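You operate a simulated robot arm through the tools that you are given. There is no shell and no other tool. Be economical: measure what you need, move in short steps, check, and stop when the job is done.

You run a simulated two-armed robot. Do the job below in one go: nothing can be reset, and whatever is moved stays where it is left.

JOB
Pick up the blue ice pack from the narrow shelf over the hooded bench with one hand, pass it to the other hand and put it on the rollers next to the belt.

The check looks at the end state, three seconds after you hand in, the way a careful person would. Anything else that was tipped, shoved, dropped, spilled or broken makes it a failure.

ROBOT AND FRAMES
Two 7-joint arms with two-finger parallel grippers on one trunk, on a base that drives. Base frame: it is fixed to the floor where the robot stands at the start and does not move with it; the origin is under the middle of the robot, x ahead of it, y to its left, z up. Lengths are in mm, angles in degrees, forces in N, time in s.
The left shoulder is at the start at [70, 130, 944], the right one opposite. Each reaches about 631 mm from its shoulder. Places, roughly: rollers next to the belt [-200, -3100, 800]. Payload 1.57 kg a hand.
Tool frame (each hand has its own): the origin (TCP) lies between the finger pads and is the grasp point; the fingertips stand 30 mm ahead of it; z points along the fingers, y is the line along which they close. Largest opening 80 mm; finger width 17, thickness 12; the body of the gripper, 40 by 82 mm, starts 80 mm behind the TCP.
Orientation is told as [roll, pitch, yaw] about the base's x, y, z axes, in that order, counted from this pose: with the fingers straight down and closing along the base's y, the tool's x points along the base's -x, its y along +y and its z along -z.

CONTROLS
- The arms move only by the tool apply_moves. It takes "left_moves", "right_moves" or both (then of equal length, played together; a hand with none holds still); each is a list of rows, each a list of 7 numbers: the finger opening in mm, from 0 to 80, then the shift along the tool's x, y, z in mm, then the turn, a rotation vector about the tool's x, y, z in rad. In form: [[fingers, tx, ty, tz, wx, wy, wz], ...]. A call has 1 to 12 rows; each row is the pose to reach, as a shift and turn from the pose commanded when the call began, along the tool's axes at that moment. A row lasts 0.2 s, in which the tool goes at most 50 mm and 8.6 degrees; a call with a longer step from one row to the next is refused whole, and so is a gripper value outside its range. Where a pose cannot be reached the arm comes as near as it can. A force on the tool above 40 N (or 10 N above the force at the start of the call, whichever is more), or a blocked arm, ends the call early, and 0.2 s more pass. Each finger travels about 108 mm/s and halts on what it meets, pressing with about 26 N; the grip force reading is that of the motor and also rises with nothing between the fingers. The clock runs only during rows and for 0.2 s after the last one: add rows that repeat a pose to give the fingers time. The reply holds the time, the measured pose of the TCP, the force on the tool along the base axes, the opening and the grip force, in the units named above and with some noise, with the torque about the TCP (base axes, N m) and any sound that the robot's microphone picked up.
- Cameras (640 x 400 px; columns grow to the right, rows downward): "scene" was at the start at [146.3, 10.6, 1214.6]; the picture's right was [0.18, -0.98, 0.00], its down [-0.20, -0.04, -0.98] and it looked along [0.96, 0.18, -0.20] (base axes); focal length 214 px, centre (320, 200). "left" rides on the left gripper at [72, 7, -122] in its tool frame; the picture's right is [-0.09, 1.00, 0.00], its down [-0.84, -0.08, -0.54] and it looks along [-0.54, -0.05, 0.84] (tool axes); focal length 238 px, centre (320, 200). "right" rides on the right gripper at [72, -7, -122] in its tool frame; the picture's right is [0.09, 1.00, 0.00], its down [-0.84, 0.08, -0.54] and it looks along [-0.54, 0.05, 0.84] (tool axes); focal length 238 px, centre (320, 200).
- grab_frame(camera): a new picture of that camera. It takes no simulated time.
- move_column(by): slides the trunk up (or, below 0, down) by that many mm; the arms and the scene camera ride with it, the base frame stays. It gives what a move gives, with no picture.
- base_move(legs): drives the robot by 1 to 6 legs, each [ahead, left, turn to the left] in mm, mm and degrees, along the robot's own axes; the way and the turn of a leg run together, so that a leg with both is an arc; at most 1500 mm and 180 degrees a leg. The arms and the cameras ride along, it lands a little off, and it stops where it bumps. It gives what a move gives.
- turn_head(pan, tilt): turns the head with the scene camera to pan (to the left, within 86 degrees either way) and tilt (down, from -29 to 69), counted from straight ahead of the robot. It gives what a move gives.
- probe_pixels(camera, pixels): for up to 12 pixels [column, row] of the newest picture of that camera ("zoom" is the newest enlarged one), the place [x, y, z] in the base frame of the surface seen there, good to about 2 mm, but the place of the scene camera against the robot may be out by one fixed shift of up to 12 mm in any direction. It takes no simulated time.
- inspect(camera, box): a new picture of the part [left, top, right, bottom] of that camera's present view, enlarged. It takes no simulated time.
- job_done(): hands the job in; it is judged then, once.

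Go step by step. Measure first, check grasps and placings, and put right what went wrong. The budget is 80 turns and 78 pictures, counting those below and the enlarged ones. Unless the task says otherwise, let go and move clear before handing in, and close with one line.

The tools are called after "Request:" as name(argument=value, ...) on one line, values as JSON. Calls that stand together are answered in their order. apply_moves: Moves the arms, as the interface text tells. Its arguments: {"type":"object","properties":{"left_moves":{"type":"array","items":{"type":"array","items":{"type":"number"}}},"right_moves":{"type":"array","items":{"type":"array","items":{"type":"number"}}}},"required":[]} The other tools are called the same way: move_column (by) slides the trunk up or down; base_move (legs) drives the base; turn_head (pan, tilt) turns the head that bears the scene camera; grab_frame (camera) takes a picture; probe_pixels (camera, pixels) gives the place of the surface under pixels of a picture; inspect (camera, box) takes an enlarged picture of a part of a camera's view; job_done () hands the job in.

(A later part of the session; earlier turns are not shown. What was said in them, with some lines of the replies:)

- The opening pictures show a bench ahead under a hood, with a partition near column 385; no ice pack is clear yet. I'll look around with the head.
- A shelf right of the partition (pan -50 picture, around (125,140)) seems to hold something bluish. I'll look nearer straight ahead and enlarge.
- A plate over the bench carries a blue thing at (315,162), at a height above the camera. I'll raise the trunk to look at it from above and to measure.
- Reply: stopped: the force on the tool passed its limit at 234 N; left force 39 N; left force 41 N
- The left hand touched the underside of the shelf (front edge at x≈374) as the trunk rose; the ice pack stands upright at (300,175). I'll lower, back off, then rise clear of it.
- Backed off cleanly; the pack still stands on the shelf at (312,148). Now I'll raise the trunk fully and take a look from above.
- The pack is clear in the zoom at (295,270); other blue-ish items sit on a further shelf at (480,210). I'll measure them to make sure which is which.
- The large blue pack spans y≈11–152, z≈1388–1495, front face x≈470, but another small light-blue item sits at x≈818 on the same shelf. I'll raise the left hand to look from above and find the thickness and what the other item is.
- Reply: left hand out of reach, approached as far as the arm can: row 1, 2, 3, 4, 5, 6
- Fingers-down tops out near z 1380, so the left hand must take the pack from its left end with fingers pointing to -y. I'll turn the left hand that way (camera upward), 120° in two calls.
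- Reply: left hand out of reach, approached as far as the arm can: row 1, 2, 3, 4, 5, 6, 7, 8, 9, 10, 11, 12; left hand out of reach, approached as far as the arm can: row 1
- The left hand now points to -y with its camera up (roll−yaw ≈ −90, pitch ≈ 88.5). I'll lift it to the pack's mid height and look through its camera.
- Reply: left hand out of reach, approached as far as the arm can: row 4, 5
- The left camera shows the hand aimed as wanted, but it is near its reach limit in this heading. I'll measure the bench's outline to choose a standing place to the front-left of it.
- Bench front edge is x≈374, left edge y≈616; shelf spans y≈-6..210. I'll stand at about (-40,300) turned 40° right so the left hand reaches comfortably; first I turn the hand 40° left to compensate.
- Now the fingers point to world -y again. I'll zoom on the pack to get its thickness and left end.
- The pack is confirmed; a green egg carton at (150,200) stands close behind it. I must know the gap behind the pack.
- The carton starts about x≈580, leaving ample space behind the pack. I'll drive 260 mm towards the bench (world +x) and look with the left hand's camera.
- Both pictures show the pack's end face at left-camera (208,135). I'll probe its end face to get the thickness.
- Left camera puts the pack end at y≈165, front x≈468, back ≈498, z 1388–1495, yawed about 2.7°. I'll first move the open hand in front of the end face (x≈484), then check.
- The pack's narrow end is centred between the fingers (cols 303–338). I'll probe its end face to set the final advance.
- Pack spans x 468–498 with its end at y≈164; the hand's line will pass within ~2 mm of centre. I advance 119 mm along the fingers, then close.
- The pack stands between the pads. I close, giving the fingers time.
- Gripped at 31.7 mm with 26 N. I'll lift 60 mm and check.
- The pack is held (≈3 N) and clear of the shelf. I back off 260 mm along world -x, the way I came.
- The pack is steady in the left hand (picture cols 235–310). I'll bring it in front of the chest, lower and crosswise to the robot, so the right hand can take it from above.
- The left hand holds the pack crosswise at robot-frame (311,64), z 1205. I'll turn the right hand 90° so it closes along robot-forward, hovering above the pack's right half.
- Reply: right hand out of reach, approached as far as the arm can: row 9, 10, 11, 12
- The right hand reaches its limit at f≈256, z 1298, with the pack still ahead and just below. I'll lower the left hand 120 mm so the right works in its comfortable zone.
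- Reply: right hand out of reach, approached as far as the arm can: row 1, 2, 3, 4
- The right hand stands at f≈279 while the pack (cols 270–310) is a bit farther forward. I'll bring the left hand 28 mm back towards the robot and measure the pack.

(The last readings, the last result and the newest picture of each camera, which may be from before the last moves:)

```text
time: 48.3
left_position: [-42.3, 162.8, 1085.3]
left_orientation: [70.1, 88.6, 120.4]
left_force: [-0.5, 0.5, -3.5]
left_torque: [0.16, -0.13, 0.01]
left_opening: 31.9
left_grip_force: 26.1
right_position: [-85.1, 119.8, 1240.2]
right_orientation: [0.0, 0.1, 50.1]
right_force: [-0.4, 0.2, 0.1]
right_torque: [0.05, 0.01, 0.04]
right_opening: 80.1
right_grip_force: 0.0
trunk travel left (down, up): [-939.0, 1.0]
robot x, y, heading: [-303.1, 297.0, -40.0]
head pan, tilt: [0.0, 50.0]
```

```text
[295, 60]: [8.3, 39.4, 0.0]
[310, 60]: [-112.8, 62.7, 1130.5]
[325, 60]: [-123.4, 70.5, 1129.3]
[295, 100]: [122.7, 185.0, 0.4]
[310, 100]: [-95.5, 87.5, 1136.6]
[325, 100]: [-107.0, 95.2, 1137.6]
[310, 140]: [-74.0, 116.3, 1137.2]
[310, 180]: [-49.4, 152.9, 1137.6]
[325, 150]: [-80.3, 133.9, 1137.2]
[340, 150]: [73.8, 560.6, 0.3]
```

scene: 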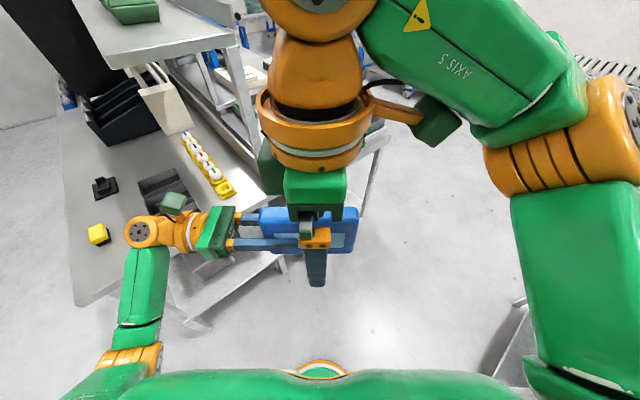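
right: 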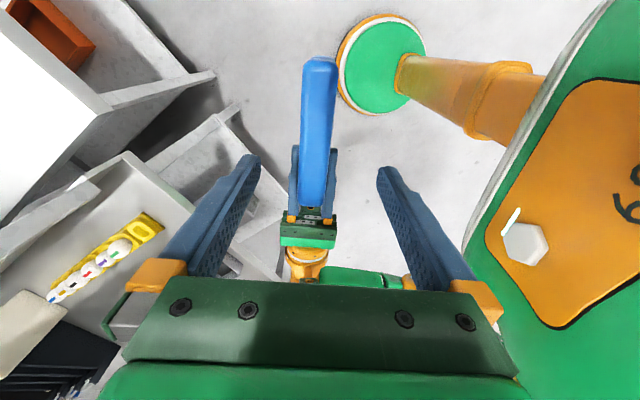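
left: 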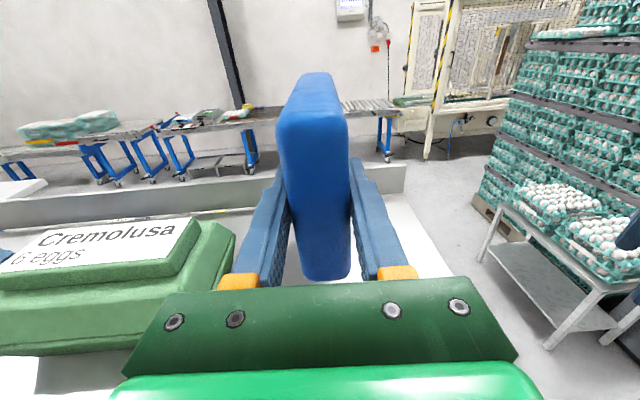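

Pack top is z≈1137, its mid near robot-frame (284,14); the right hand at (279,5) brackets it. I'll descend 131 mm with small corrections.

Request:
apply_moves(right_moves=[[80, 3, -6, 40, 0, 0, 0], [80, 3, -6, 80, 0, 0, 0], [80, 3, -6, 110, 0, 0, 0], [80, 3, -6, 131, 0, 0, 0], [80, 3, -6, 131, 0, 0, 0]])

Request:
grab_frame(camera="right")

Request:
grab_frame(camera="scene")

```text
time: 49.5
left_position: [-44.1, 164.0, 1084.2]
left_orientation: [70.1, 88.6, 120.4]
left_force: [-0.6, 0.2, -2.6]
left_torque: [0.12, -0.13, 0.0]
left_opening: 31.7
left_grip_force: 25.9
right_position: [-82.4, 113.4, 1108.6]
right_orientation: [0.0, 0.0, 49.8]
right_force: [-0.2, 0.1, 0.2]
right_torque: [-0.01, -0.05, 0.02]
right_opening: 80.2
right_grip_force: 0.0
trunk travel left (down, up): [-939.0, 1.0]
robot x, y, heading: [-303.0, 297.5, -39.9]
head pan, tilt: [0.0, 50.0]
```

```text
47 pictures are left
```

right: 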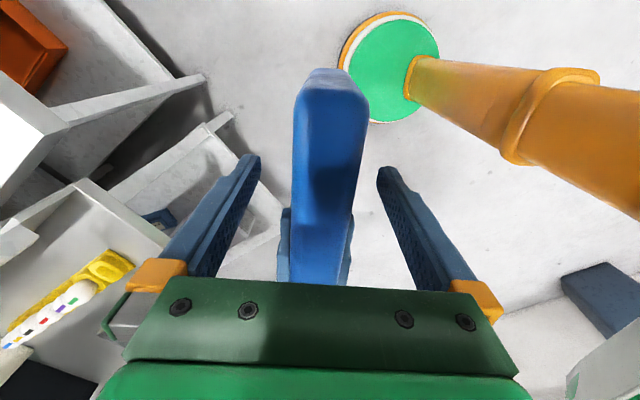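

```text
46 pictures are left
```

scene: 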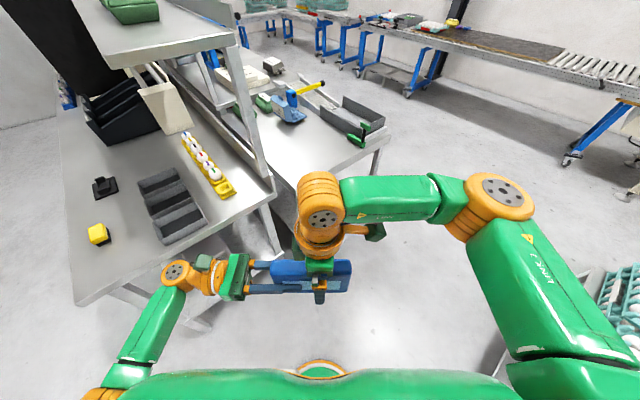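

The pack sits between the right pads, turned about 2.7° from them. I trim the yaw and close the right hand.

Request:
apply_moves(right_moves=[[80, 0, 0, 0, 0, 0, -0.047], [60, 0, 0, 0, 0, 0, -0.047], [40, 0, 0, 0, 0, 0, -0.047], [15, 0, 0, 0, 0, 0, -0.047], [15, 0, 0, 0, 0, 0, -0.047], [15, 0, 0, 0, 0, 0, -0.047]])

Request:
grab_frame(camera="right")

```text
time: 50.9
left_position: [-43.1, 164.1, 1086.0]
left_orientation: [70.6, 88.5, 121.0]
left_force: [8.7, -8.8, -1.5]
left_torque: [-0.31, -0.49, 0.35]
left_opening: 31.9
left_grip_force: 25.9
right_position: [-83.2, 114.5, 1109.1]
right_orientation: [0.2, 0.0, 50.0]
right_force: [-9.1, 9.1, -0.5]
right_torque: [0.51, 0.68, 0.45]
right_opening: 31.9
right_grip_force: 25.7
trunk travel left (down, up): [-939.0, 1.0]
robot x, y, heading: [-307.0, 294.6, -39.9]
head pan, tilt: [0.0, 50.0]
```

```text
45 pictures are left
```

right: 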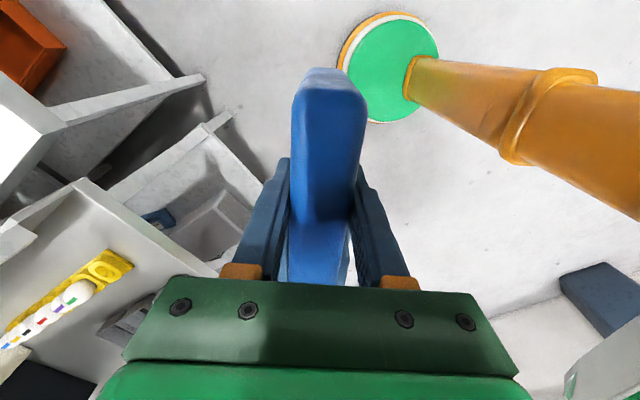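

Both hands hold the pack (31.9 mm, 26 N each). Now I open the left hand slowly and draw it back 100 mm along its fingers.

Request:
apply_moves(left_moves=[[50, 0, 0, 0, 0, 0, 0], [80, 0, 0, 0, 0, 0, 0], [80, 0, 0, 0, 0, 0, 0], [80, 0, 0, 0, 0, 0, 0]])

Request:
apply_moves(left_moves=[[80, 0, 0, -30, 0, 0, 0], [80, 0, 0, -60, 0, 0, 0], [80, 0, 0, -100, 0, 0, 0], [80, 0, 0, -100, 0, 0, 0]])

Request:
grab_frame(camera="scene")

```text
time: 51.9
left_position: [-44.4, 163.3, 1085.6]
left_orientation: [70.3, 88.6, 120.5]
left_force: [-0.1, 0.1, -0.1]
left_torque: [0.04, 0.01, -0.05]
left_opening: 80.1
left_grip_force: 0.1
right_position: [-83.6, 113.9, 1108.6]
right_orientation: [0.0, 0.1, 49.9]
right_force: [0.7, 0.7, -0.1]
right_torque: [-0.02, 0.06, 0.02]
right_opening: 31.6
right_grip_force: 26.0
trunk travel left (down, up): [-939.0, 1.0]
robot x, y, heading: [-301.6, 297.1, -39.8]
head pan, tilt: [0.0, 50.0]
```

```text
time: 52.9
left_position: [19.7, 240.3, 1084.9]
left_orientation: [70.4, 88.6, 120.8]
left_force: [-0.3, 1.0, -0.3]
left_torque: [0.02, -0.01, -0.02]
left_opening: 80.1
left_grip_force: 0.1
right_position: [-83.8, 113.6, 1108.7]
right_orientation: [0.0, 0.0, 49.9]
right_force: [-0.7, 0.8, -0.2]
right_torque: [-0.04, 0.05, -0.01]
right_opening: 31.8
right_grip_force: 25.9
trunk travel left (down, up): [-939.0, 1.0]
robot x, y, heading: [-302.9, 297.6, -40.0]
head pan, tilt: [0.0, 50.0]
```

```text
44 pictures are left
```

scene: 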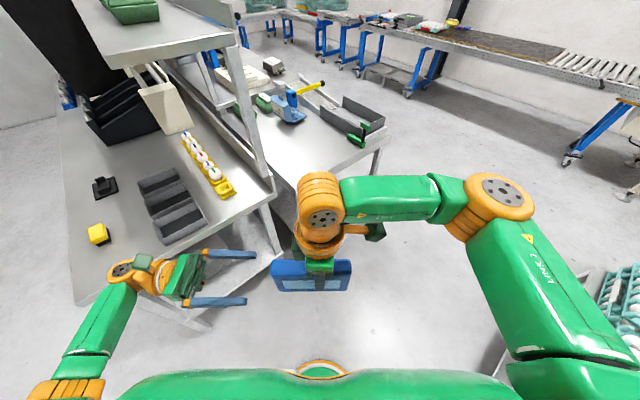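

The right hand alone holds the pack now. I'll map the drive path: probing obstacles to the right side and the rollers.

Request:
turn_head(pan=-55, tilt=25)

Request:
grab_frame(camera="scene")

Request:
turn_head(pan=-80, tilt=40)

Request:
grab_frame(camera="scene")

```text
time: 54.2
left_position: [19.5, 240.4, 1086.7]
left_orientation: [70.7, 88.7, 121.0]
left_force: [-0.4, -0.2, 0.2]
left_torque: [-0.05, -0.02, -0.03]
left_opening: 80.0
left_grip_force: 0.0
right_position: [-82.0, 114.2, 1108.9]
right_orientation: [0.1, 0.0, 49.9]
right_force: [-0.2, 0.1, 0.2]
right_torque: [-0.02, 0.03, 0.01]
right_opening: 31.8
right_grip_force: 25.8
trunk travel left (down, up): [-939.0, 1.0]
robot x, y, heading: [-303.7, 299.3, -40.1]
head pan, tilt: [-55.0, 25.0]
```

```text
43 pictures are left
```

scene: 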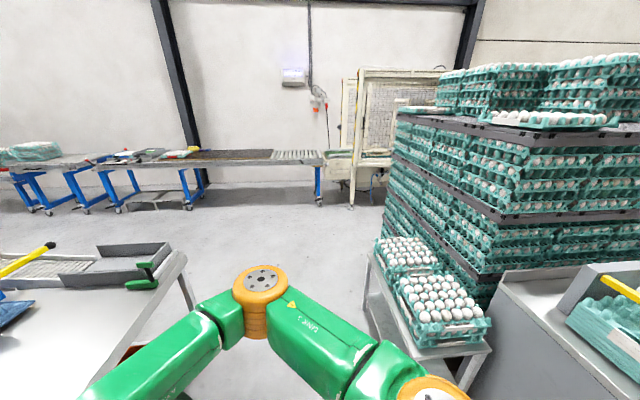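

```text
time: 55.0
left_position: [19.4, 240.2, 1086.1]
left_orientation: [70.6, 88.7, 120.8]
left_force: [-0.3, 0.3, 0.6]
left_torque: [0.0, 0.01, 0.04]
left_opening: 80.0
left_grip_force: 0.0
right_position: [-82.3, 114.3, 1109.1]
right_orientation: [0.0, 0.0, 49.8]
right_force: [0.1, 1.0, -0.2]
right_torque: [-0.03, 0.05, 0.03]
right_opening: 31.4
right_grip_force: 26.1
trunk travel left (down, up): [-939.0, 1.0]
robot x, y, heading: [-299.1, 292.6, -40.2]
head pan, tilt: [-80.0, 40.0]
```

```text
42 pictures are left
```

scene: 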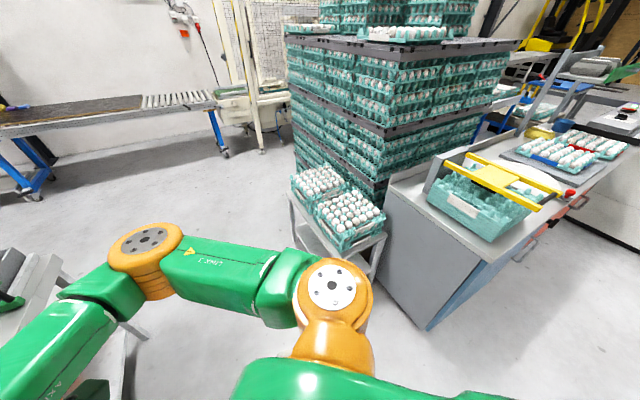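

Rollers are at this picture's (180,100), next to the dark belt. I probe obstacles: egg trolley, cabinet, stack, the bench corner, and the rollers.

Request:
probe_pixels(camera="scene", pixels=[[388, 232], [290, 190], [325, 250], [384, 185], [425, 325], [293, 145], [288, 45], [145, 100], [212, 97], [180, 102], [215, 105], [35, 275]])

Request:
inspect(camera="scene", box=[60, 70, 300, 170])

```text
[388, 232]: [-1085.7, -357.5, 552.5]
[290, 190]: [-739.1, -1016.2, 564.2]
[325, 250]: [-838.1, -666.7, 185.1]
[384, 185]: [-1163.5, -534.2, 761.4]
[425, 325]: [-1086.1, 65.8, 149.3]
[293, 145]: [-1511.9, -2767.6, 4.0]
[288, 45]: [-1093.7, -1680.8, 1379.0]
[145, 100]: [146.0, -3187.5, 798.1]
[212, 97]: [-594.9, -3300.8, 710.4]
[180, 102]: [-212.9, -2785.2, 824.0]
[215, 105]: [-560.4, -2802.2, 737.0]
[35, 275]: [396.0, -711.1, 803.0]
```

```text
2.67 times, centred on (180, 120) of scene
```

zoom: 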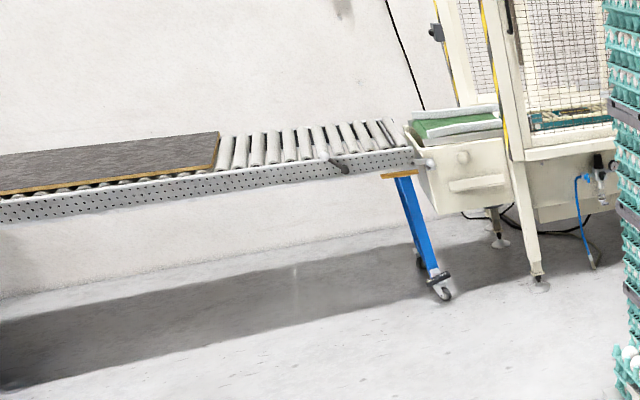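

The rollers run x≈-500…130, front rail at y≈-2785 z≈824, belt/mat at x>146. The corridor between egg trolley (x<-739) and bench (x>374) is wide enough; I'll turn to face -y, then drive down its middle.

Request:
base_move(legs=[[0, 0, -50], [700, 130, 0], [700, 0, 0]])

Request:
turn_head(pan=0, tilt=25)

Request:
grab_frame(camera="scene")

```text
time: 64.6
left_position: [0.2, -1384.4, 1086.4]
left_orientation: [69.3, 88.8, 70.0]
left_force: [-0.1, 0.6, -0.9]
left_torque: [0.0, 0.04, -0.01]
left_opening: 80.0
left_grip_force: 0.0
right_position: [-161.4, -1387.3, 1109.4]
right_orientation: [-0.2, 0.0, 0.2]
right_force: [0.2, -0.8, -0.3]
right_torque: [-0.01, 0.06, -0.01]
right_opening: 31.8
right_grip_force: 25.9
trunk travel left (down, up): [-939.0, 1.0]
robot x, y, heading: [-167.7, -1103.7, -89.5]
head pan, tilt: [-80.0, 40.0]
```

```text
time: 66.2
left_position: [1.2, -1384.7, 1085.5]
left_orientation: [70.4, 88.5, 71.0]
left_force: [0.6, -0.3, 1.6]
left_torque: [0.0, -0.03, -0.01]
left_opening: 79.7
left_grip_force: 0.1
right_position: [-162.2, -1388.7, 1108.6]
right_orientation: [0.0, -0.1, 0.3]
right_force: [-0.3, -0.5, -0.2]
right_torque: [-0.02, 0.06, -0.01]
right_opening: 31.7
right_grip_force: 25.8
trunk travel left (down, up): [-939.0, 1.0]
robot x, y, heading: [-166.5, -1102.9, -89.7]
head pan, tilt: [0.0, 25.0]
```

```text
40 pictures are left
```

scene: 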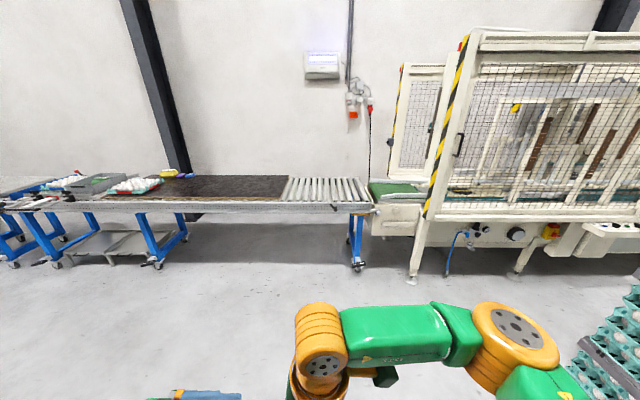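

Clear floor lies ahead; rollers at (325,188) with a dark mat/belt to their left. I'll drive 850 mm closer and measure.

Request:
base_move(legs=[[850, 0, 0]])

Request:
turn_head(pan=0, tilt=40)

Request:
grab_frame(camera="scene")

```text
time: 70.7
left_position: [5.6, -2237.2, 1086.5]
left_orientation: [69.6, 88.7, 70.0]
left_force: [0.3, 0.5, -0.1]
left_torque: [-0.01, 0.01, -0.03]
left_opening: 79.9
left_grip_force: 0.0
right_position: [-158.6, -2239.8, 1110.0]
right_orientation: [-0.1, 0.0, 0.0]
right_force: [-0.3, 0.0, 0.1]
right_torque: [-0.02, 0.1, 0.01]
right_opening: 31.6
right_grip_force: 26.1
trunk travel left (down, up): [-939.0, 1.0]
robot x, y, heading: [-158.1, -1954.7, -90.1]
head pan, tilt: [0.0, 25.0]
```

```text
time: 71.5
left_position: [4.7, -2239.1, 1085.8]
left_orientation: [70.6, 88.6, 71.1]
left_force: [0.3, -0.1, 0.5]
left_torque: [0.01, -0.01, 0.04]
left_opening: 80.1
left_grip_force: 0.0
right_position: [-159.2, -2240.0, 1107.8]
right_orientation: [-0.1, 0.0, 0.0]
right_force: [-0.3, -0.2, -0.1]
right_torque: [0.0, 0.07, 0.0]
right_opening: 31.8
right_grip_force: 26.1
trunk travel left (down, up): [-939.0, 1.0]
robot x, y, heading: [-161.7, -1954.1, -90.0]
head pan, tilt: [0.0, 40.0]
```

```text
39 pictures are left
```

scene: 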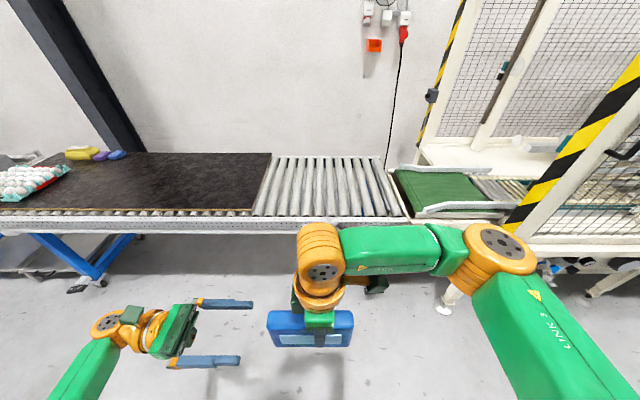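

The free white rollers lie between the mat (col 265) and the green belt (col 400). I'll probe their surface, rails and edges.

Request:
probe_pixels(camera="scene", pixels=[[300, 165], [300, 185], [304, 205], [328, 205], [352, 205], [328, 160], [310, 218], [325, 217], [255, 212], [390, 205], [330, 225], [312, 190]])

Request:
inspect(camera="scene", box=[240, 140, 420, 240])

```text
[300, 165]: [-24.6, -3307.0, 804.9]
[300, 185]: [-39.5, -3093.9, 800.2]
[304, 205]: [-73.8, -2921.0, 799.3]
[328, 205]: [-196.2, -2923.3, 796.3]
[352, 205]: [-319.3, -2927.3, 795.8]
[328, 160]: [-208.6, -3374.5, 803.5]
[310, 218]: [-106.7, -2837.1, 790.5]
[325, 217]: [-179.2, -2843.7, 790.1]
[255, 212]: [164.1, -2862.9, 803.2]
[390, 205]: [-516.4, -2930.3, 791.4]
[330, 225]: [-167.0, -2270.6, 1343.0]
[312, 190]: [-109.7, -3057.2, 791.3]
```

```text
3.56 times, centred on (330, 190) of scene
```

zoom: 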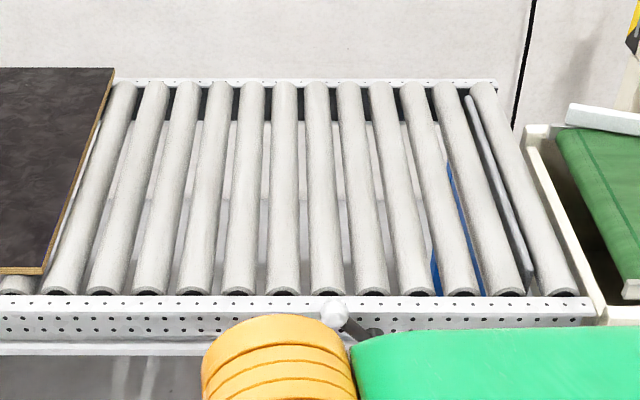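

Rollers' tops are at z≈800 (±), y −2850…−3380, x +100…−500. I'll test the forward reach of the right arm here in free air by extending 240 mm.

Request:
apply_moves(right_moves=[[15, 0, -35, 0, 0, 0, 0], [15, 0, -70, 0, 0, 0, 0], [15, 0, -105, 0, 0, 0, 0], [15, 0, -140, 0, 0, 0, 0], [15, 0, -175, 0, 0, 0, 0], [15, 0, -210, 0, 0, 0, 0], [15, 0, -240, 0, 0, 0, 0], [15, 0, -240, 0, 0, 0, 0]])

Request:
grab_frame(camera="scene")

```text
time: 73.3
left_position: [4.4, -2237.0, 1086.8]
left_orientation: [70.5, 88.5, 71.0]
left_force: [-1.0, 0.1, -0.3]
left_torque: [0.03, 0.0, 0.0]
left_opening: 80.0
left_grip_force: 0.1
right_position: [-158.3, -2241.7, 1110.0]
right_orientation: [-0.1, 0.0, 0.0]
right_force: [-0.7, -0.8, 0.1]
right_torque: [-0.02, 0.08, 0.0]
right_opening: 31.7
right_grip_force: 25.8
right hand out of reach, approached as far as the arm can: row 1, 2, 3, 4, 5, 6, 7, 8
trunk travel left (down, up): [-939.0, 1.0]
robot x, y, heading: [-161.5, -1954.6, -89.8]
head pan, tilt: [0.0, 40.0]
```

```text
37 pictures are left
```

scene: 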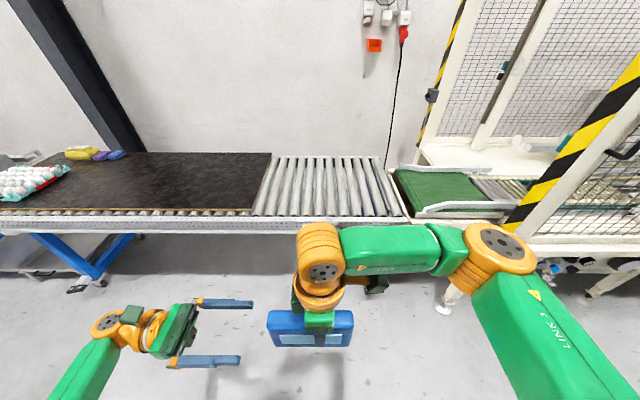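

The hand did not move forward from here — a joint limit, likely from working across the body. I'll shift it to the right first (towards its own shoulder line), then forward.

Request:
apply_moves(right_moves=[[15, 40, 0, 0, 0, 0, 0], [15, 80, 0, 0, 0, 0, 0], [15, 120, 0, 0, 0, 0, 0], [15, 160, 0, 0, 0, 0, 0], [15, 200, 0, 0, 0, 0, 0], [15, 200, -40, 0, 0, 0, 0], [15, 200, -80, 0, 0, 0, 0], [15, 200, -120, 0, 0, 0, 0], [15, 200, -160, 0, 0, 0, 0], [15, 200, -200, 0, 0, 0, 0], [15, 200, -200, 0, 0, 0, 0]])

Request:
grab_frame(camera="scene")

```text
time: 75.7
left_position: [4.1, -2238.8, 1086.1]
left_orientation: [69.3, 88.5, 69.9]
left_force: [-0.5, 0.3, -0.2]
left_torque: [-0.01, 0.01, -0.01]
left_opening: 80.1
left_grip_force: 0.1
right_position: [-288.6, -2197.7, 1134.6]
right_orientation: [0.0, 0.0, -0.1]
right_force: [0.2, 0.0, -3.7]
right_torque: [-0.03, 0.06, -0.04]
right_opening: 31.7
right_grip_force: 26.0
right hand out of reach, approached as far as the arm can: row 1, 2, 3, 4, 5, 6, 7, 8, 9, 10, 11
trunk travel left (down, up): [-939.0, 1.0]
robot x, y, heading: [-162.5, -1952.7, -90.1]
head pan, tilt: [0.0, 40.0]
```

```text
36 pictures are left
```

scene: 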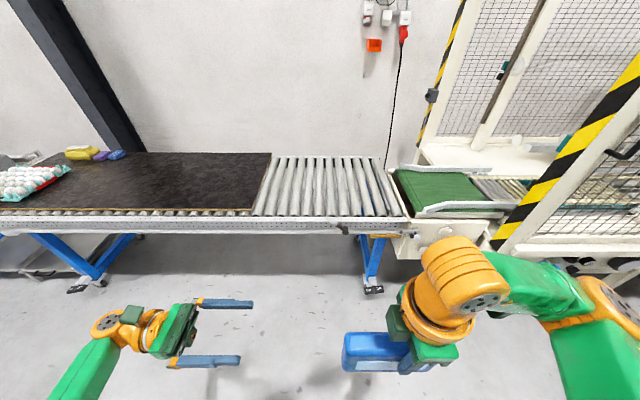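

The limit depends on the wrist's turn: with the forearm forward, I need the hand's yaw turned the other way. I'll turn it clockwise through 0 (pack is symmetric) while extending forward.

Request:
apply_moves(right_moves=[[15, 0, -5, 0, 0, 0, 0.149], [15, 0, -12, 0, 0, 0, 0.298], [15, 0, -25, 0, 0, 0, 0.447], [15, 0, -40, 0, 0, 0, 0.596], [15, 0, -60, 0, 0, 0, 0.745], [15, 0, -80, 0, 0, 0, 0.894], [15, 0, -100, 0, 0, 0, 1.043], [15, 0, -120, 0, 0, 0, 1.192], [15, 0, -140, 0, 0, 0, 1.341], [15, 0, -160, 0, 0, 0, 1.49], [15, 0, -180, 0, 0, 0, 1.639], [15, 0, -200, 0, 0, 0, 1.788]])

Request:
apply_moves(right_moves=[[15, 0, 0, 0, 0, 0, 0.149], [15, 0, 0, 0, 0, 0, 0.298], [15, 0, 0, 0, 0, 0, 0.447], [15, 0, 0, 0, 0, 0, 0.596], [15, 0, 0, 0, 0, 0, 0.745], [15, 0, 0, 0, 0, 0, 0.894], [15, 0, 0, 0, 0, 0, 1.043], [15, 0, 0, 0, 0, 0, 1.192], [15, 0, 0, 0, 0, 0, 1.354], [15, 0, 0, 0, 0, 0, 1.354]])

Request:
grab_frame(camera="scene")

```text
time: 78.3
left_position: [6.2, -2239.3, 1085.3]
left_orientation: [71.7, 88.5, 72.0]
left_force: [-0.8, 0.6, 0.0]
left_torque: [0.02, 0.03, 0.0]
left_opening: 79.7
left_grip_force: 0.1
right_position: [-289.8, -2397.7, 1133.9]
right_orientation: [0.0, 0.1, -102.5]
right_force: [-0.1, 0.2, -3.6]
right_torque: [0.07, -0.03, 0.04]
right_opening: 32.1
right_grip_force: 26.1
trunk travel left (down, up): [-939.0, 1.0]
robot x, y, heading: [-159.8, -1954.2, -90.0]
head pan, tilt: [0.0, 40.0]
```

```text
refused: row 9 steps farther than a row can; nothing moved
```

```text
35 pictures are left
```

scene: 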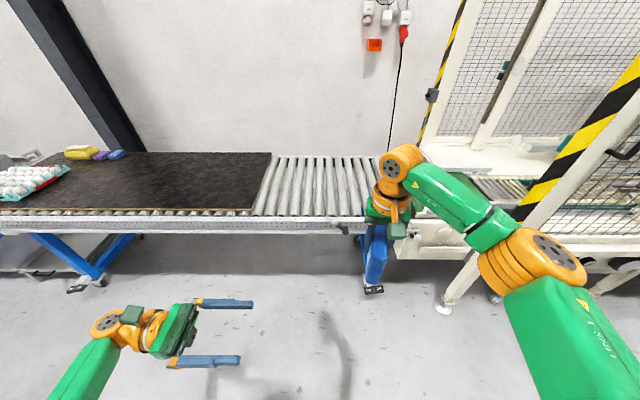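

It works: f≈444 reached with no limit, hand yaw −12° in the robot frame. Continue another 77.5° so the pack lies along world x.

Request:
apply_moves(right_moves=[[15, 0, 0, 0, 0, 0, 0.14], [15, 0, 0, 0, 0, 0, 0.28], [15, 0, 0, 0, 0, 0, 0.42], [15, 0, 0, 0, 0, 0, 0.56], [15, 0, 0, 0, 0, 0, 0.7], [15, 0, 0, 0, 0, 0, 0.84], [15, 0, 0, 0, 0, 0, 0.98], [15, 0, 0, 0, 0, 0, 1.12], [15, 0, 0, 0, 0, 0, 1.24], [15, 0, 0, 0, 0, 0, 1.354], [15, 0, 0, 0, 0, 0, 1.354]])

Request:
grab_frame(camera="scene")

```text
time: 80.7
left_position: [3.6, -2238.6, 1085.8]
left_orientation: [70.1, 88.6, 70.6]
left_force: [-0.2, 0.4, 0.7]
left_torque: [0.02, 0.0, 0.01]
left_opening: 80.1
left_grip_force: 0.1
right_position: [-289.3, -2396.7, 1135.3]
right_orientation: [0.0, -0.1, 179.9]
right_force: [0.4, 0.3, -3.9]
right_torque: [0.0, -0.07, 0.01]
right_opening: 31.9
right_grip_force: 25.5
trunk travel left (down, up): [-939.0, 1.0]
robot x, y, heading: [-160.9, -1958.1, -89.9]
head pan, tilt: [0.0, 40.0]
```

```text
34 pictures are left
```

scene: 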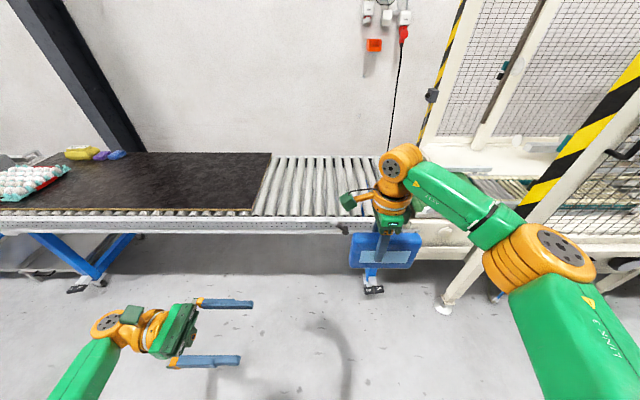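

The pack hangs with its length along x as wanted. I'll test extending to f≈560 and, at the same time, pull the left hand back and up out of the way.

Request:
apply_moves(right_moves=[[15, 0, 30, 0, 0, 0, 0], [15, 0, 60, 0, 0, 0, 0], [15, 0, 90, 0, 0, 0, 0], [15, 0, 120, 0, 0, 0, 0], [15, 0, 120, 0, 0, 0, 0]], left_moves=[[80, 25, 15, 0, 0, 0, 0], [80, 50, 30, 0, 0, 0, 0], [80, 75, 45, 0, 0, 0, 0], [80, 100, 60, 0, 0, 0, 0], [80, 100, 60, 0, 0, 0, 0]])

```text
time: 81.9
left_position: [2.8, -2180.1, 1187.6]
left_orientation: [71.3, 88.4, 71.7]
left_force: [0.1, -0.9, -0.4]
left_torque: [-0.04, 0.0, -0.01]
left_opening: 79.9
left_grip_force: 0.0
right_position: [-293.7, -2444.2, 1134.4]
right_orientation: [0.0, 0.0, -179.9]
right_force: [-0.3, 0.1, -3.5]
right_torque: [0.02, -0.04, 0.0]
right_opening: 32.1
right_grip_force: 25.7
right hand out of reach, approached as far as the arm can: row 2, 3, 4, 5
trunk travel left (down, up): [-939.0, 1.0]
robot x, y, heading: [-161.2, -1955.8, -90.1]
head pan, tilt: [0.0, 40.0]
```

Forward limit is f≈489, enough. I'll drive 480 mm ahead and 92 mm left, with the pack held high above the rail, so it ends over about (-200,-2925).

Request:
base_move(legs=[[380, 92, 0], [100, 0, 0]])

Request:
turn_head(pan=-10, tilt=45)

Request:
grab_frame(camera="scene")

Request:
grab_frame(camera="right")

```text
time: 85.1
left_position: [94.9, -2654.1, 1190.3]
left_orientation: [63.2, 89.0, 63.6]
left_force: [0.3, 0.5, 1.1]
left_torque: [0.01, -0.01, 0.03]
left_opening: 80.2
left_grip_force: 0.0
right_position: [-200.4, -2917.8, 1138.2]
right_orientation: [0.3, 0.0, 179.9]
right_force: [0.4, 1.2, -3.8]
right_torque: [-0.04, -0.07, 0.02]
right_opening: 32.1
right_grip_force: 26.3
trunk travel left (down, up): [-939.0, 1.0]
robot x, y, heading: [-66.3, -2434.3, -89.8]
head pan, tilt: [0.0, 40.0]
```

```text
time: 85.8
left_position: [95.5, -2662.0, 1187.4]
left_orientation: [69.0, 88.6, 69.4]
left_force: [0.4, 0.0, 0.3]
left_torque: [-0.02, -0.01, 0.02]
left_opening: 80.0
left_grip_force: 0.0
right_position: [-200.6, -2923.7, 1134.6]
right_orientation: [0.0, 0.1, 180.1]
right_force: [0.6, 0.0, -3.3]
right_torque: [0.01, -0.06, 0.03]
right_opening: 31.7
right_grip_force: 26.3
trunk travel left (down, up): [-939.0, 1.0]
robot x, y, heading: [-69.1, -2437.8, -90.0]
head pan, tilt: [-10.0, 45.0]
```

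```text
33 pictures are left
```

scene: 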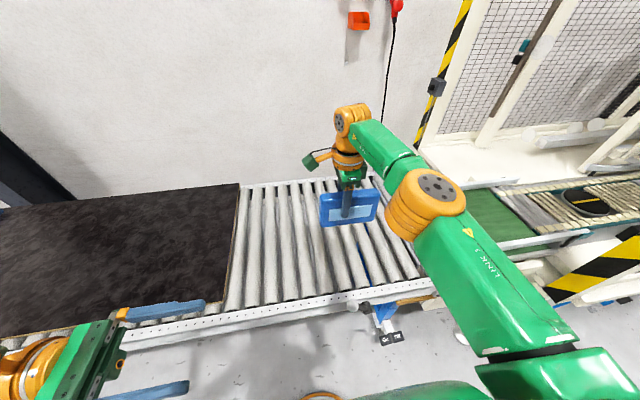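

```text
32 pictures are left
```

right: 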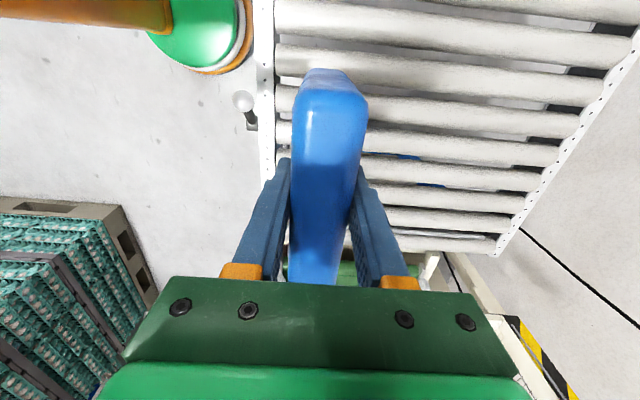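

The pack is over the rollers. The right camera sees them too; I'll probe for the roller height in the hand's own frame.

Request:
probe_pixels(camera="right", pixels=[[450, 15], [450, 62], [450, 110], [450, 150], [420, 190], [400, 217], [266, 60], [266, 130], [290, 10], [278, 135], [330, 76], [310, 120]])

```text
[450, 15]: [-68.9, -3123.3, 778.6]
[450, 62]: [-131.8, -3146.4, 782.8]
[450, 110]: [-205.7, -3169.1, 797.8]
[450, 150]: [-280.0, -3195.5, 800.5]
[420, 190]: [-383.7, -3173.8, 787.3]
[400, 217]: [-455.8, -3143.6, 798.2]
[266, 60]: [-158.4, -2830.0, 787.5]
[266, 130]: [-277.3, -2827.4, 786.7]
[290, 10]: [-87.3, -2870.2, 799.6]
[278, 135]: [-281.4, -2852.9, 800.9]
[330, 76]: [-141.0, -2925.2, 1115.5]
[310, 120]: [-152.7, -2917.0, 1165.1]
```

Roller tops are z≈801 in the hand's frame; the pack's bottom is about 1056. I lower the trunk 235 mm and then look.

Request:
move_column(by=-235)

Request:
grab_frame(camera="right")

Request:
grab_frame(camera="scene")

```text
time: 88.3
left_position: [96.1, -2661.0, 951.9]
left_orientation: [70.1, 88.6, 70.4]
left_force: [-0.4, 0.2, -0.2]
left_torque: [-0.01, 0.02, -0.02]
left_opening: 79.8
left_grip_force: 0.0
right_position: [-199.1, -2925.3, 898.9]
right_orientation: [0.1, 0.0, 180.0]
right_force: [1.1, -0.2, -2.1]
right_torque: [-0.01, -0.04, -0.02]
right_opening: 32.0
right_grip_force: 26.0
trunk travel left (down, up): [-704.0, 236.0]
robot x, y, heading: [-65.0, -2437.2, -89.5]
head pan, tilt: [-10.0, 45.0]
```

```text
31 pictures are left
```

right: 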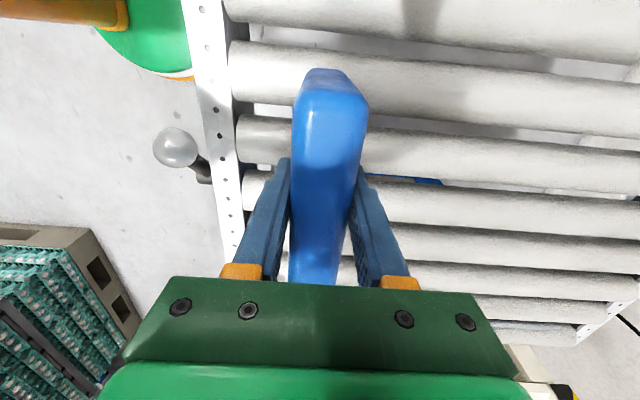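

```text
30 pictures are left
```

scene: 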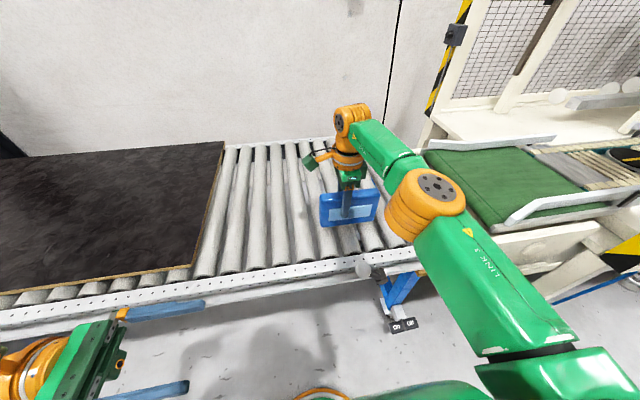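

About 19 mm remain. I lower by 15 mm and read the force.

Request:
apply_moves(right_moves=[[15, 0, 0, 5, 0, 0, 0], [15, 0, 0, 10, 0, 0, 0], [15, 0, 0, 15, 0, 0, 0], [15, 0, 0, 15, 0, 0, 0]])

Request:
inspect(camera="scene", box=[290, 160, 410, 260])

```text
time: 89.3
left_position: [96.1, -2663.4, 952.5]
left_orientation: [69.9, 88.5, 70.5]
left_force: [0.3, -0.4, 0.2]
left_torque: [0.02, 0.01, 0.01]
left_opening: 79.7
left_grip_force: 0.0
right_position: [-200.1, -2925.6, 884.6]
right_orientation: [0.1, -0.1, 179.9]
right_force: [-0.9, 0.3, -3.4]
right_torque: [-0.01, -0.08, -0.01]
right_opening: 31.7
right_grip_force: 26.0
trunk travel left (down, up): [-704.0, 236.0]
robot x, y, heading: [-69.9, -2437.8, -89.6]
head pan, tilt: [-10.0, 45.0]
```

```text
4.00 times, centred on (350, 210) of scene
```

zoom: 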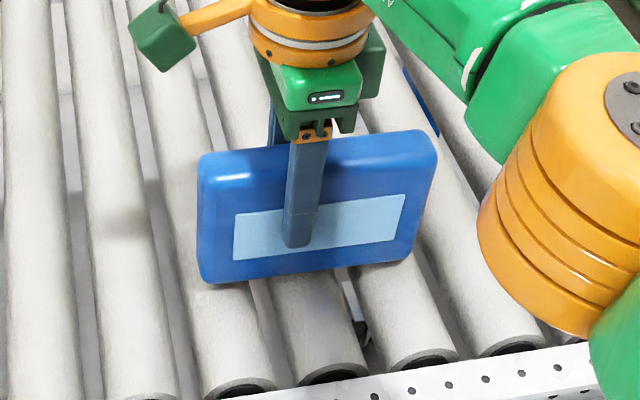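

Still hanging free (−3.4 N), bottom just above rollers. I lower in 2 mm steps by 6 mm.

Request:
apply_moves(right_moves=[[15, 0, 0, 2, 0, 0, 0], [15, 0, 0, 4, 0, 0, 0], [15, 0, 0, 4, 0, 0, 0]])

Request:
apply_moves(right_moves=[[15, 0, 0, 1, 0, 0, 0], [15, 0, 0, 2, 0, 0, 0], [15, 0, 0, 2, 0, 0, 0]])

```text
time: 90.1
left_position: [96.5, -2662.1, 952.3]
left_orientation: [70.1, 88.6, 70.4]
left_force: [-0.7, -0.2, -0.2]
left_torque: [0.0, 0.02, 0.0]
left_opening: 79.8
left_grip_force: 0.1
right_position: [-200.6, -2925.2, 881.6]
right_orientation: [0.0, 0.1, 180.0]
right_force: [-0.3, 0.0, -3.0]
right_torque: [0.01, -0.09, -0.02]
right_opening: 31.7
right_grip_force: 26.4
trunk travel left (down, up): [-704.0, 236.0]
robot x, y, heading: [-67.5, -2435.8, -89.8]
head pan, tilt: [-10.0, 45.0]
```

```text
time: 90.9
left_position: [97.2, -2662.5, 952.8]
left_orientation: [70.1, 88.6, 70.5]
left_force: [0.5, 0.3, 0.4]
left_torque: [-0.03, 0.0, 0.03]
left_opening: 80.4
left_grip_force: 0.0
right_position: [-200.4, -2925.6, 878.5]
right_orientation: [0.0, 0.1, 180.0]
right_force: [0.9, -0.1, -4.1]
right_torque: [0.06, -0.1, 0.0]
right_opening: 31.8
right_grip_force: 26.2
trunk travel left (down, up): [-704.0, 236.0]
robot x, y, heading: [-65.3, -2436.4, -89.9]
head pan, tilt: [-10.0, 45.0]
```

No contact yet at z 878.5. I keep lowering in small steps and watch the force.

Request:
apply_moves(right_moves=[[15, 0, 0, 1, 0, 0, 0], [15, 0, 0, 2, 0, 0, 0], [15, 0, 0, 2, 0, 0, 0]])

Request:
grab_frame(camera="right")

Request:
inspect(camera="scene", box=[290, 160, 410, 260])

```text
time: 91.7
left_position: [96.0, -2661.0, 952.9]
left_orientation: [71.0, 88.6, 71.4]
left_force: [0.4, 0.0, 0.1]
left_torque: [0.02, -0.01, 0.0]
left_opening: 80.1
left_grip_force: 0.0
right_position: [-198.9, -2923.9, 877.7]
right_orientation: [0.1, -0.1, -179.9]
right_force: [-0.4, -3.1, 5.6]
right_torque: [-0.08, 0.72, 0.27]
right_opening: 31.6
right_grip_force: 26.0
trunk travel left (down, up): [-704.0, 236.0]
robot x, y, heading: [-69.2, -2436.3, -89.7]
head pan, tilt: [-10.0, 45.0]
```

```text
28 pictures are left
```

right: 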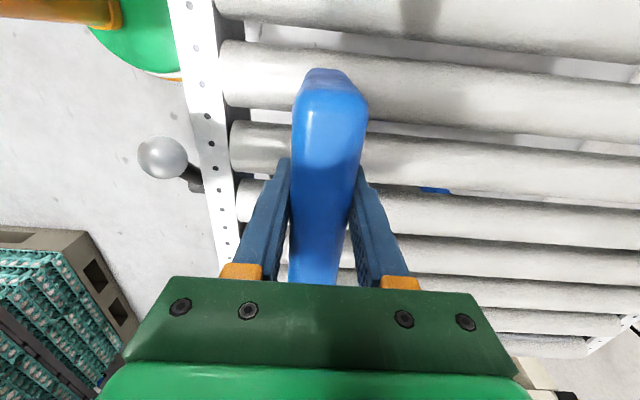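

```text
4.00 times, centred on (350, 210) of scene
```

zoom: 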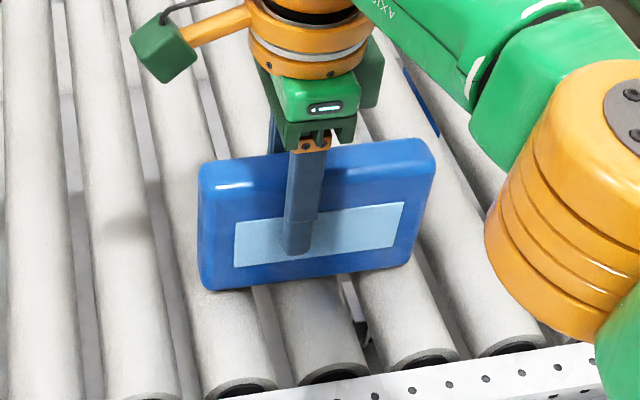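

Contact: force z turned to +5.6 N, the pack rests on the rollers (three under it). I open slowly, staying in place, and check.

Request:
apply_moves(right_moves=[[31, 0, 0, 0, 0, 0, 0], [34, 0, 0, 0, 0, 0, 0], [38, 0, 0, 0, 0, 0, 0], [46, 0, 0, 0, 0, 0, 0], [60, 0, 0, 0, 0, 0, 0], [76, 0, 0, 0, 0, 0, 0], [76, 0, 0, 0, 0, 0, 0]])

Request:
grab_frame(camera="right")

Request:
inspect(camera="scene", box=[290, 160, 410, 260])

```text
time: 93.3
left_position: [97.0, -2661.1, 952.8]
left_orientation: [69.9, 88.6, 70.3]
left_force: [1.2, 0.5, 0.5]
left_torque: [-0.01, 0.02, 0.01]
left_opening: 79.9
left_grip_force: 0.1
right_position: [-200.1, -2924.4, 877.3]
right_orientation: [0.0, 0.1, 179.9]
right_force: [-0.1, 0.4, 0.9]
right_torque: [-0.02, 0.0, 0.0]
right_opening: 76.0
right_grip_force: 0.1
trunk travel left (down, up): [-704.0, 236.0]
robot x, y, heading: [-66.7, -2437.3, -89.8]
head pan, tilt: [-10.0, 45.0]
```

```text
26 pictures are left
```

right: 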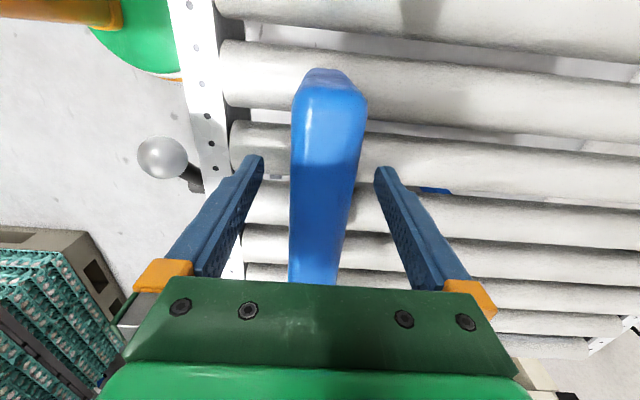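

```text
4.00 times, centred on (350, 210) of scene
```

zoom: 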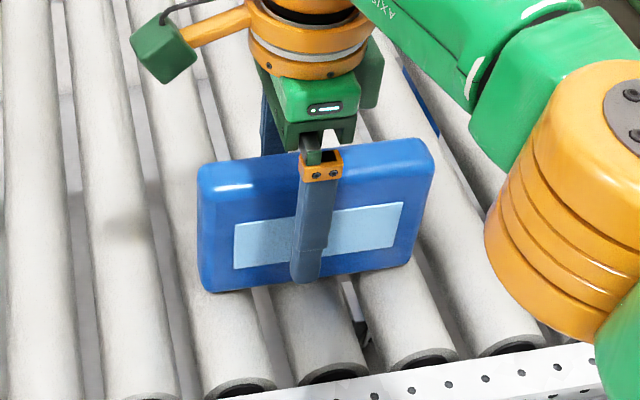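

The pack stands by itself, clear of both fingers. I raise by the trunk (pure vertical) 150 mm to withdraw, then check.

Request:
move_column(by=150)

Request:
base_move(legs=[[-350, 0, 0]])

Request:
grab_frame(camera="scene")

```text
time: 95.0
left_position: [96.0, -2661.8, 1102.5]
left_orientation: [69.9, 88.6, 70.3]
left_force: [0.5, -0.5, -0.1]
left_torque: [0.02, 0.0, 0.01]
left_opening: 80.1
left_grip_force: 0.1
right_position: [-200.6, -2924.5, 1026.3]
right_orientation: [-0.1, 0.0, 180.0]
right_force: [-0.7, 0.4, 0.7]
right_torque: [0.0, 0.01, 0.0]
right_opening: 75.9
right_grip_force: 0.0
trunk travel left (down, up): [-854.0, 86.0]
robot x, y, heading: [-66.7, -2437.1, -89.9]
head pan, tilt: [-10.0, 45.0]
```

```text
time: 97.3
left_position: [95.2, -2313.9, 1103.5]
left_orientation: [71.4, 88.5, 71.8]
left_force: [-0.4, 0.2, -0.3]
left_torque: [0.02, 0.02, 0.01]
left_opening: 79.9
left_grip_force: 0.0
right_position: [-201.2, -2577.1, 1026.5]
right_orientation: [-0.2, -0.1, 179.9]
right_force: [-0.9, -0.8, 0.4]
right_torque: [0.0, 0.0, -0.03]
right_opening: 75.8
right_grip_force: 0.1
trunk travel left (down, up): [-854.0, 86.0]
robot x, y, heading: [-68.7, -2085.9, -89.9]
head pan, tilt: [-10.0, 45.0]
```

```text
24 pictures are left
```

scene: 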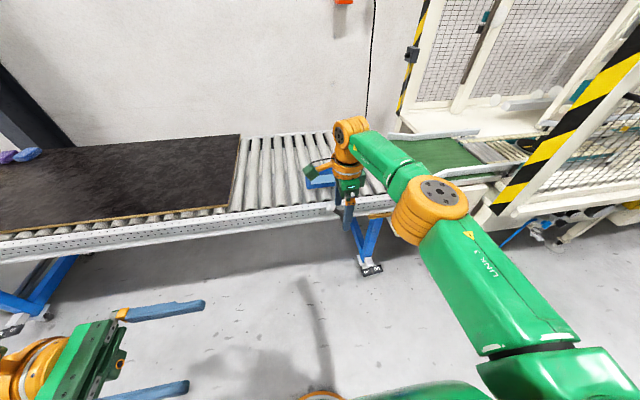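

The pack is partly hidden behind the hand at (320,178). One base sidestep gives a clear final view.

Request:
base_move(legs=[[-100, 150, 0]])

Request:
inspect(camera="scene", box=[240, 120, 440, 245])

Request:
grab_frame(camera="right")

```text
time: 98.8
left_position: [241.0, -2213.9, 1102.4]
left_orientation: [66.0, 88.5, 66.3]
left_force: [-0.5, 0.2, -0.1]
left_torque: [0.01, -0.01, -0.01]
left_opening: 80.1
left_grip_force: 0.0
right_position: [-55.2, -2475.8, 1025.9]
right_orientation: [-0.1, 0.1, 179.9]
right_force: [-0.7, -0.2, 0.0]
right_torque: [0.01, -0.01, 0.02]
right_opening: 75.8
right_grip_force: 0.1
trunk travel left (down, up): [-854.0, 86.0]
robot x, y, heading: [80.9, -1987.4, -90.2]
head pan, tilt: [-10.0, 45.0]
```

```text
3.20 times, centred on (340, 182) of scene
```

zoom: 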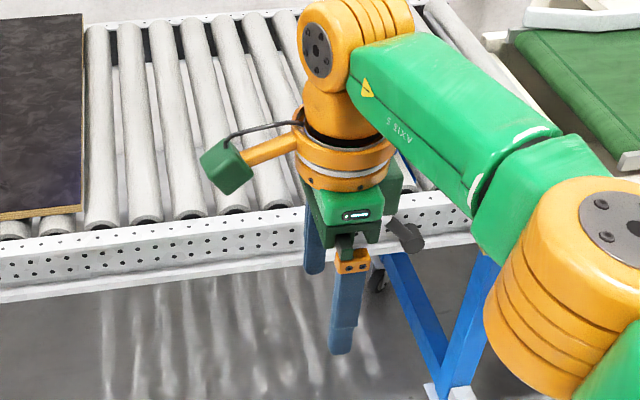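

```text
22 pictures are left
```

right: 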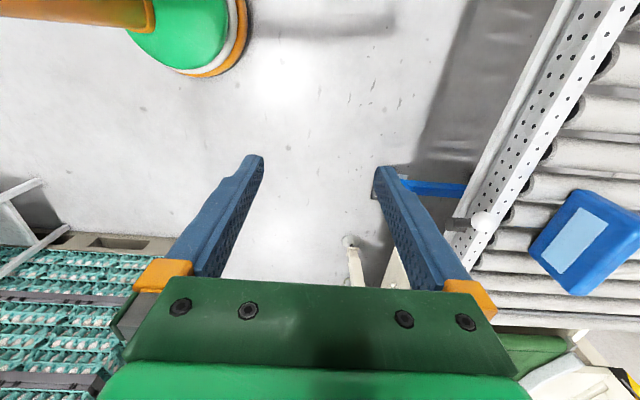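

The right camera shows the pack on the rollers at (585,245). I'll check its height to be sure it stands.

Request:
probe_pixels(camera="right", pixels=[[600, 200], [630, 222], [575, 245], [545, 250], [570, 285], [585, 200], [610, 265]])

Request:
inspect(camera="right", box=[480, 150, 640, 320])

```text
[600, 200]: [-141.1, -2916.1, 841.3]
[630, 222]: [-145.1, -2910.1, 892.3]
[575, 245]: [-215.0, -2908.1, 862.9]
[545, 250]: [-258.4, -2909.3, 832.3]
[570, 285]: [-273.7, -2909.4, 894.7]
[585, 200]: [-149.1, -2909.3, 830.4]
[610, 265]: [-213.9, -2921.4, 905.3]
```

```text
2.35 times, centred on (560, 235) of right
```

zoom: 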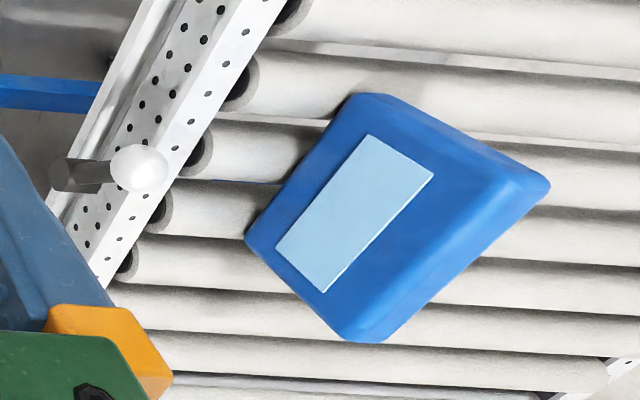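

The pack stands upright on the rollers: its face is vertical at y≈-2909 and its top is at z≈905. Both hands are clear, so I hand in.

Request:
job_done()

```text
The job is handed in.
```

The blue ice pack was taken from the shelf with the left hand and passed to the right. It now stands upright on the rollers next to the belt, and both hands are clear. Early on, the left hand hit the underside of the shelf as the trunk rose (234 N); in the pictures afterwards, nothing on the shelf looked tipped or moved.
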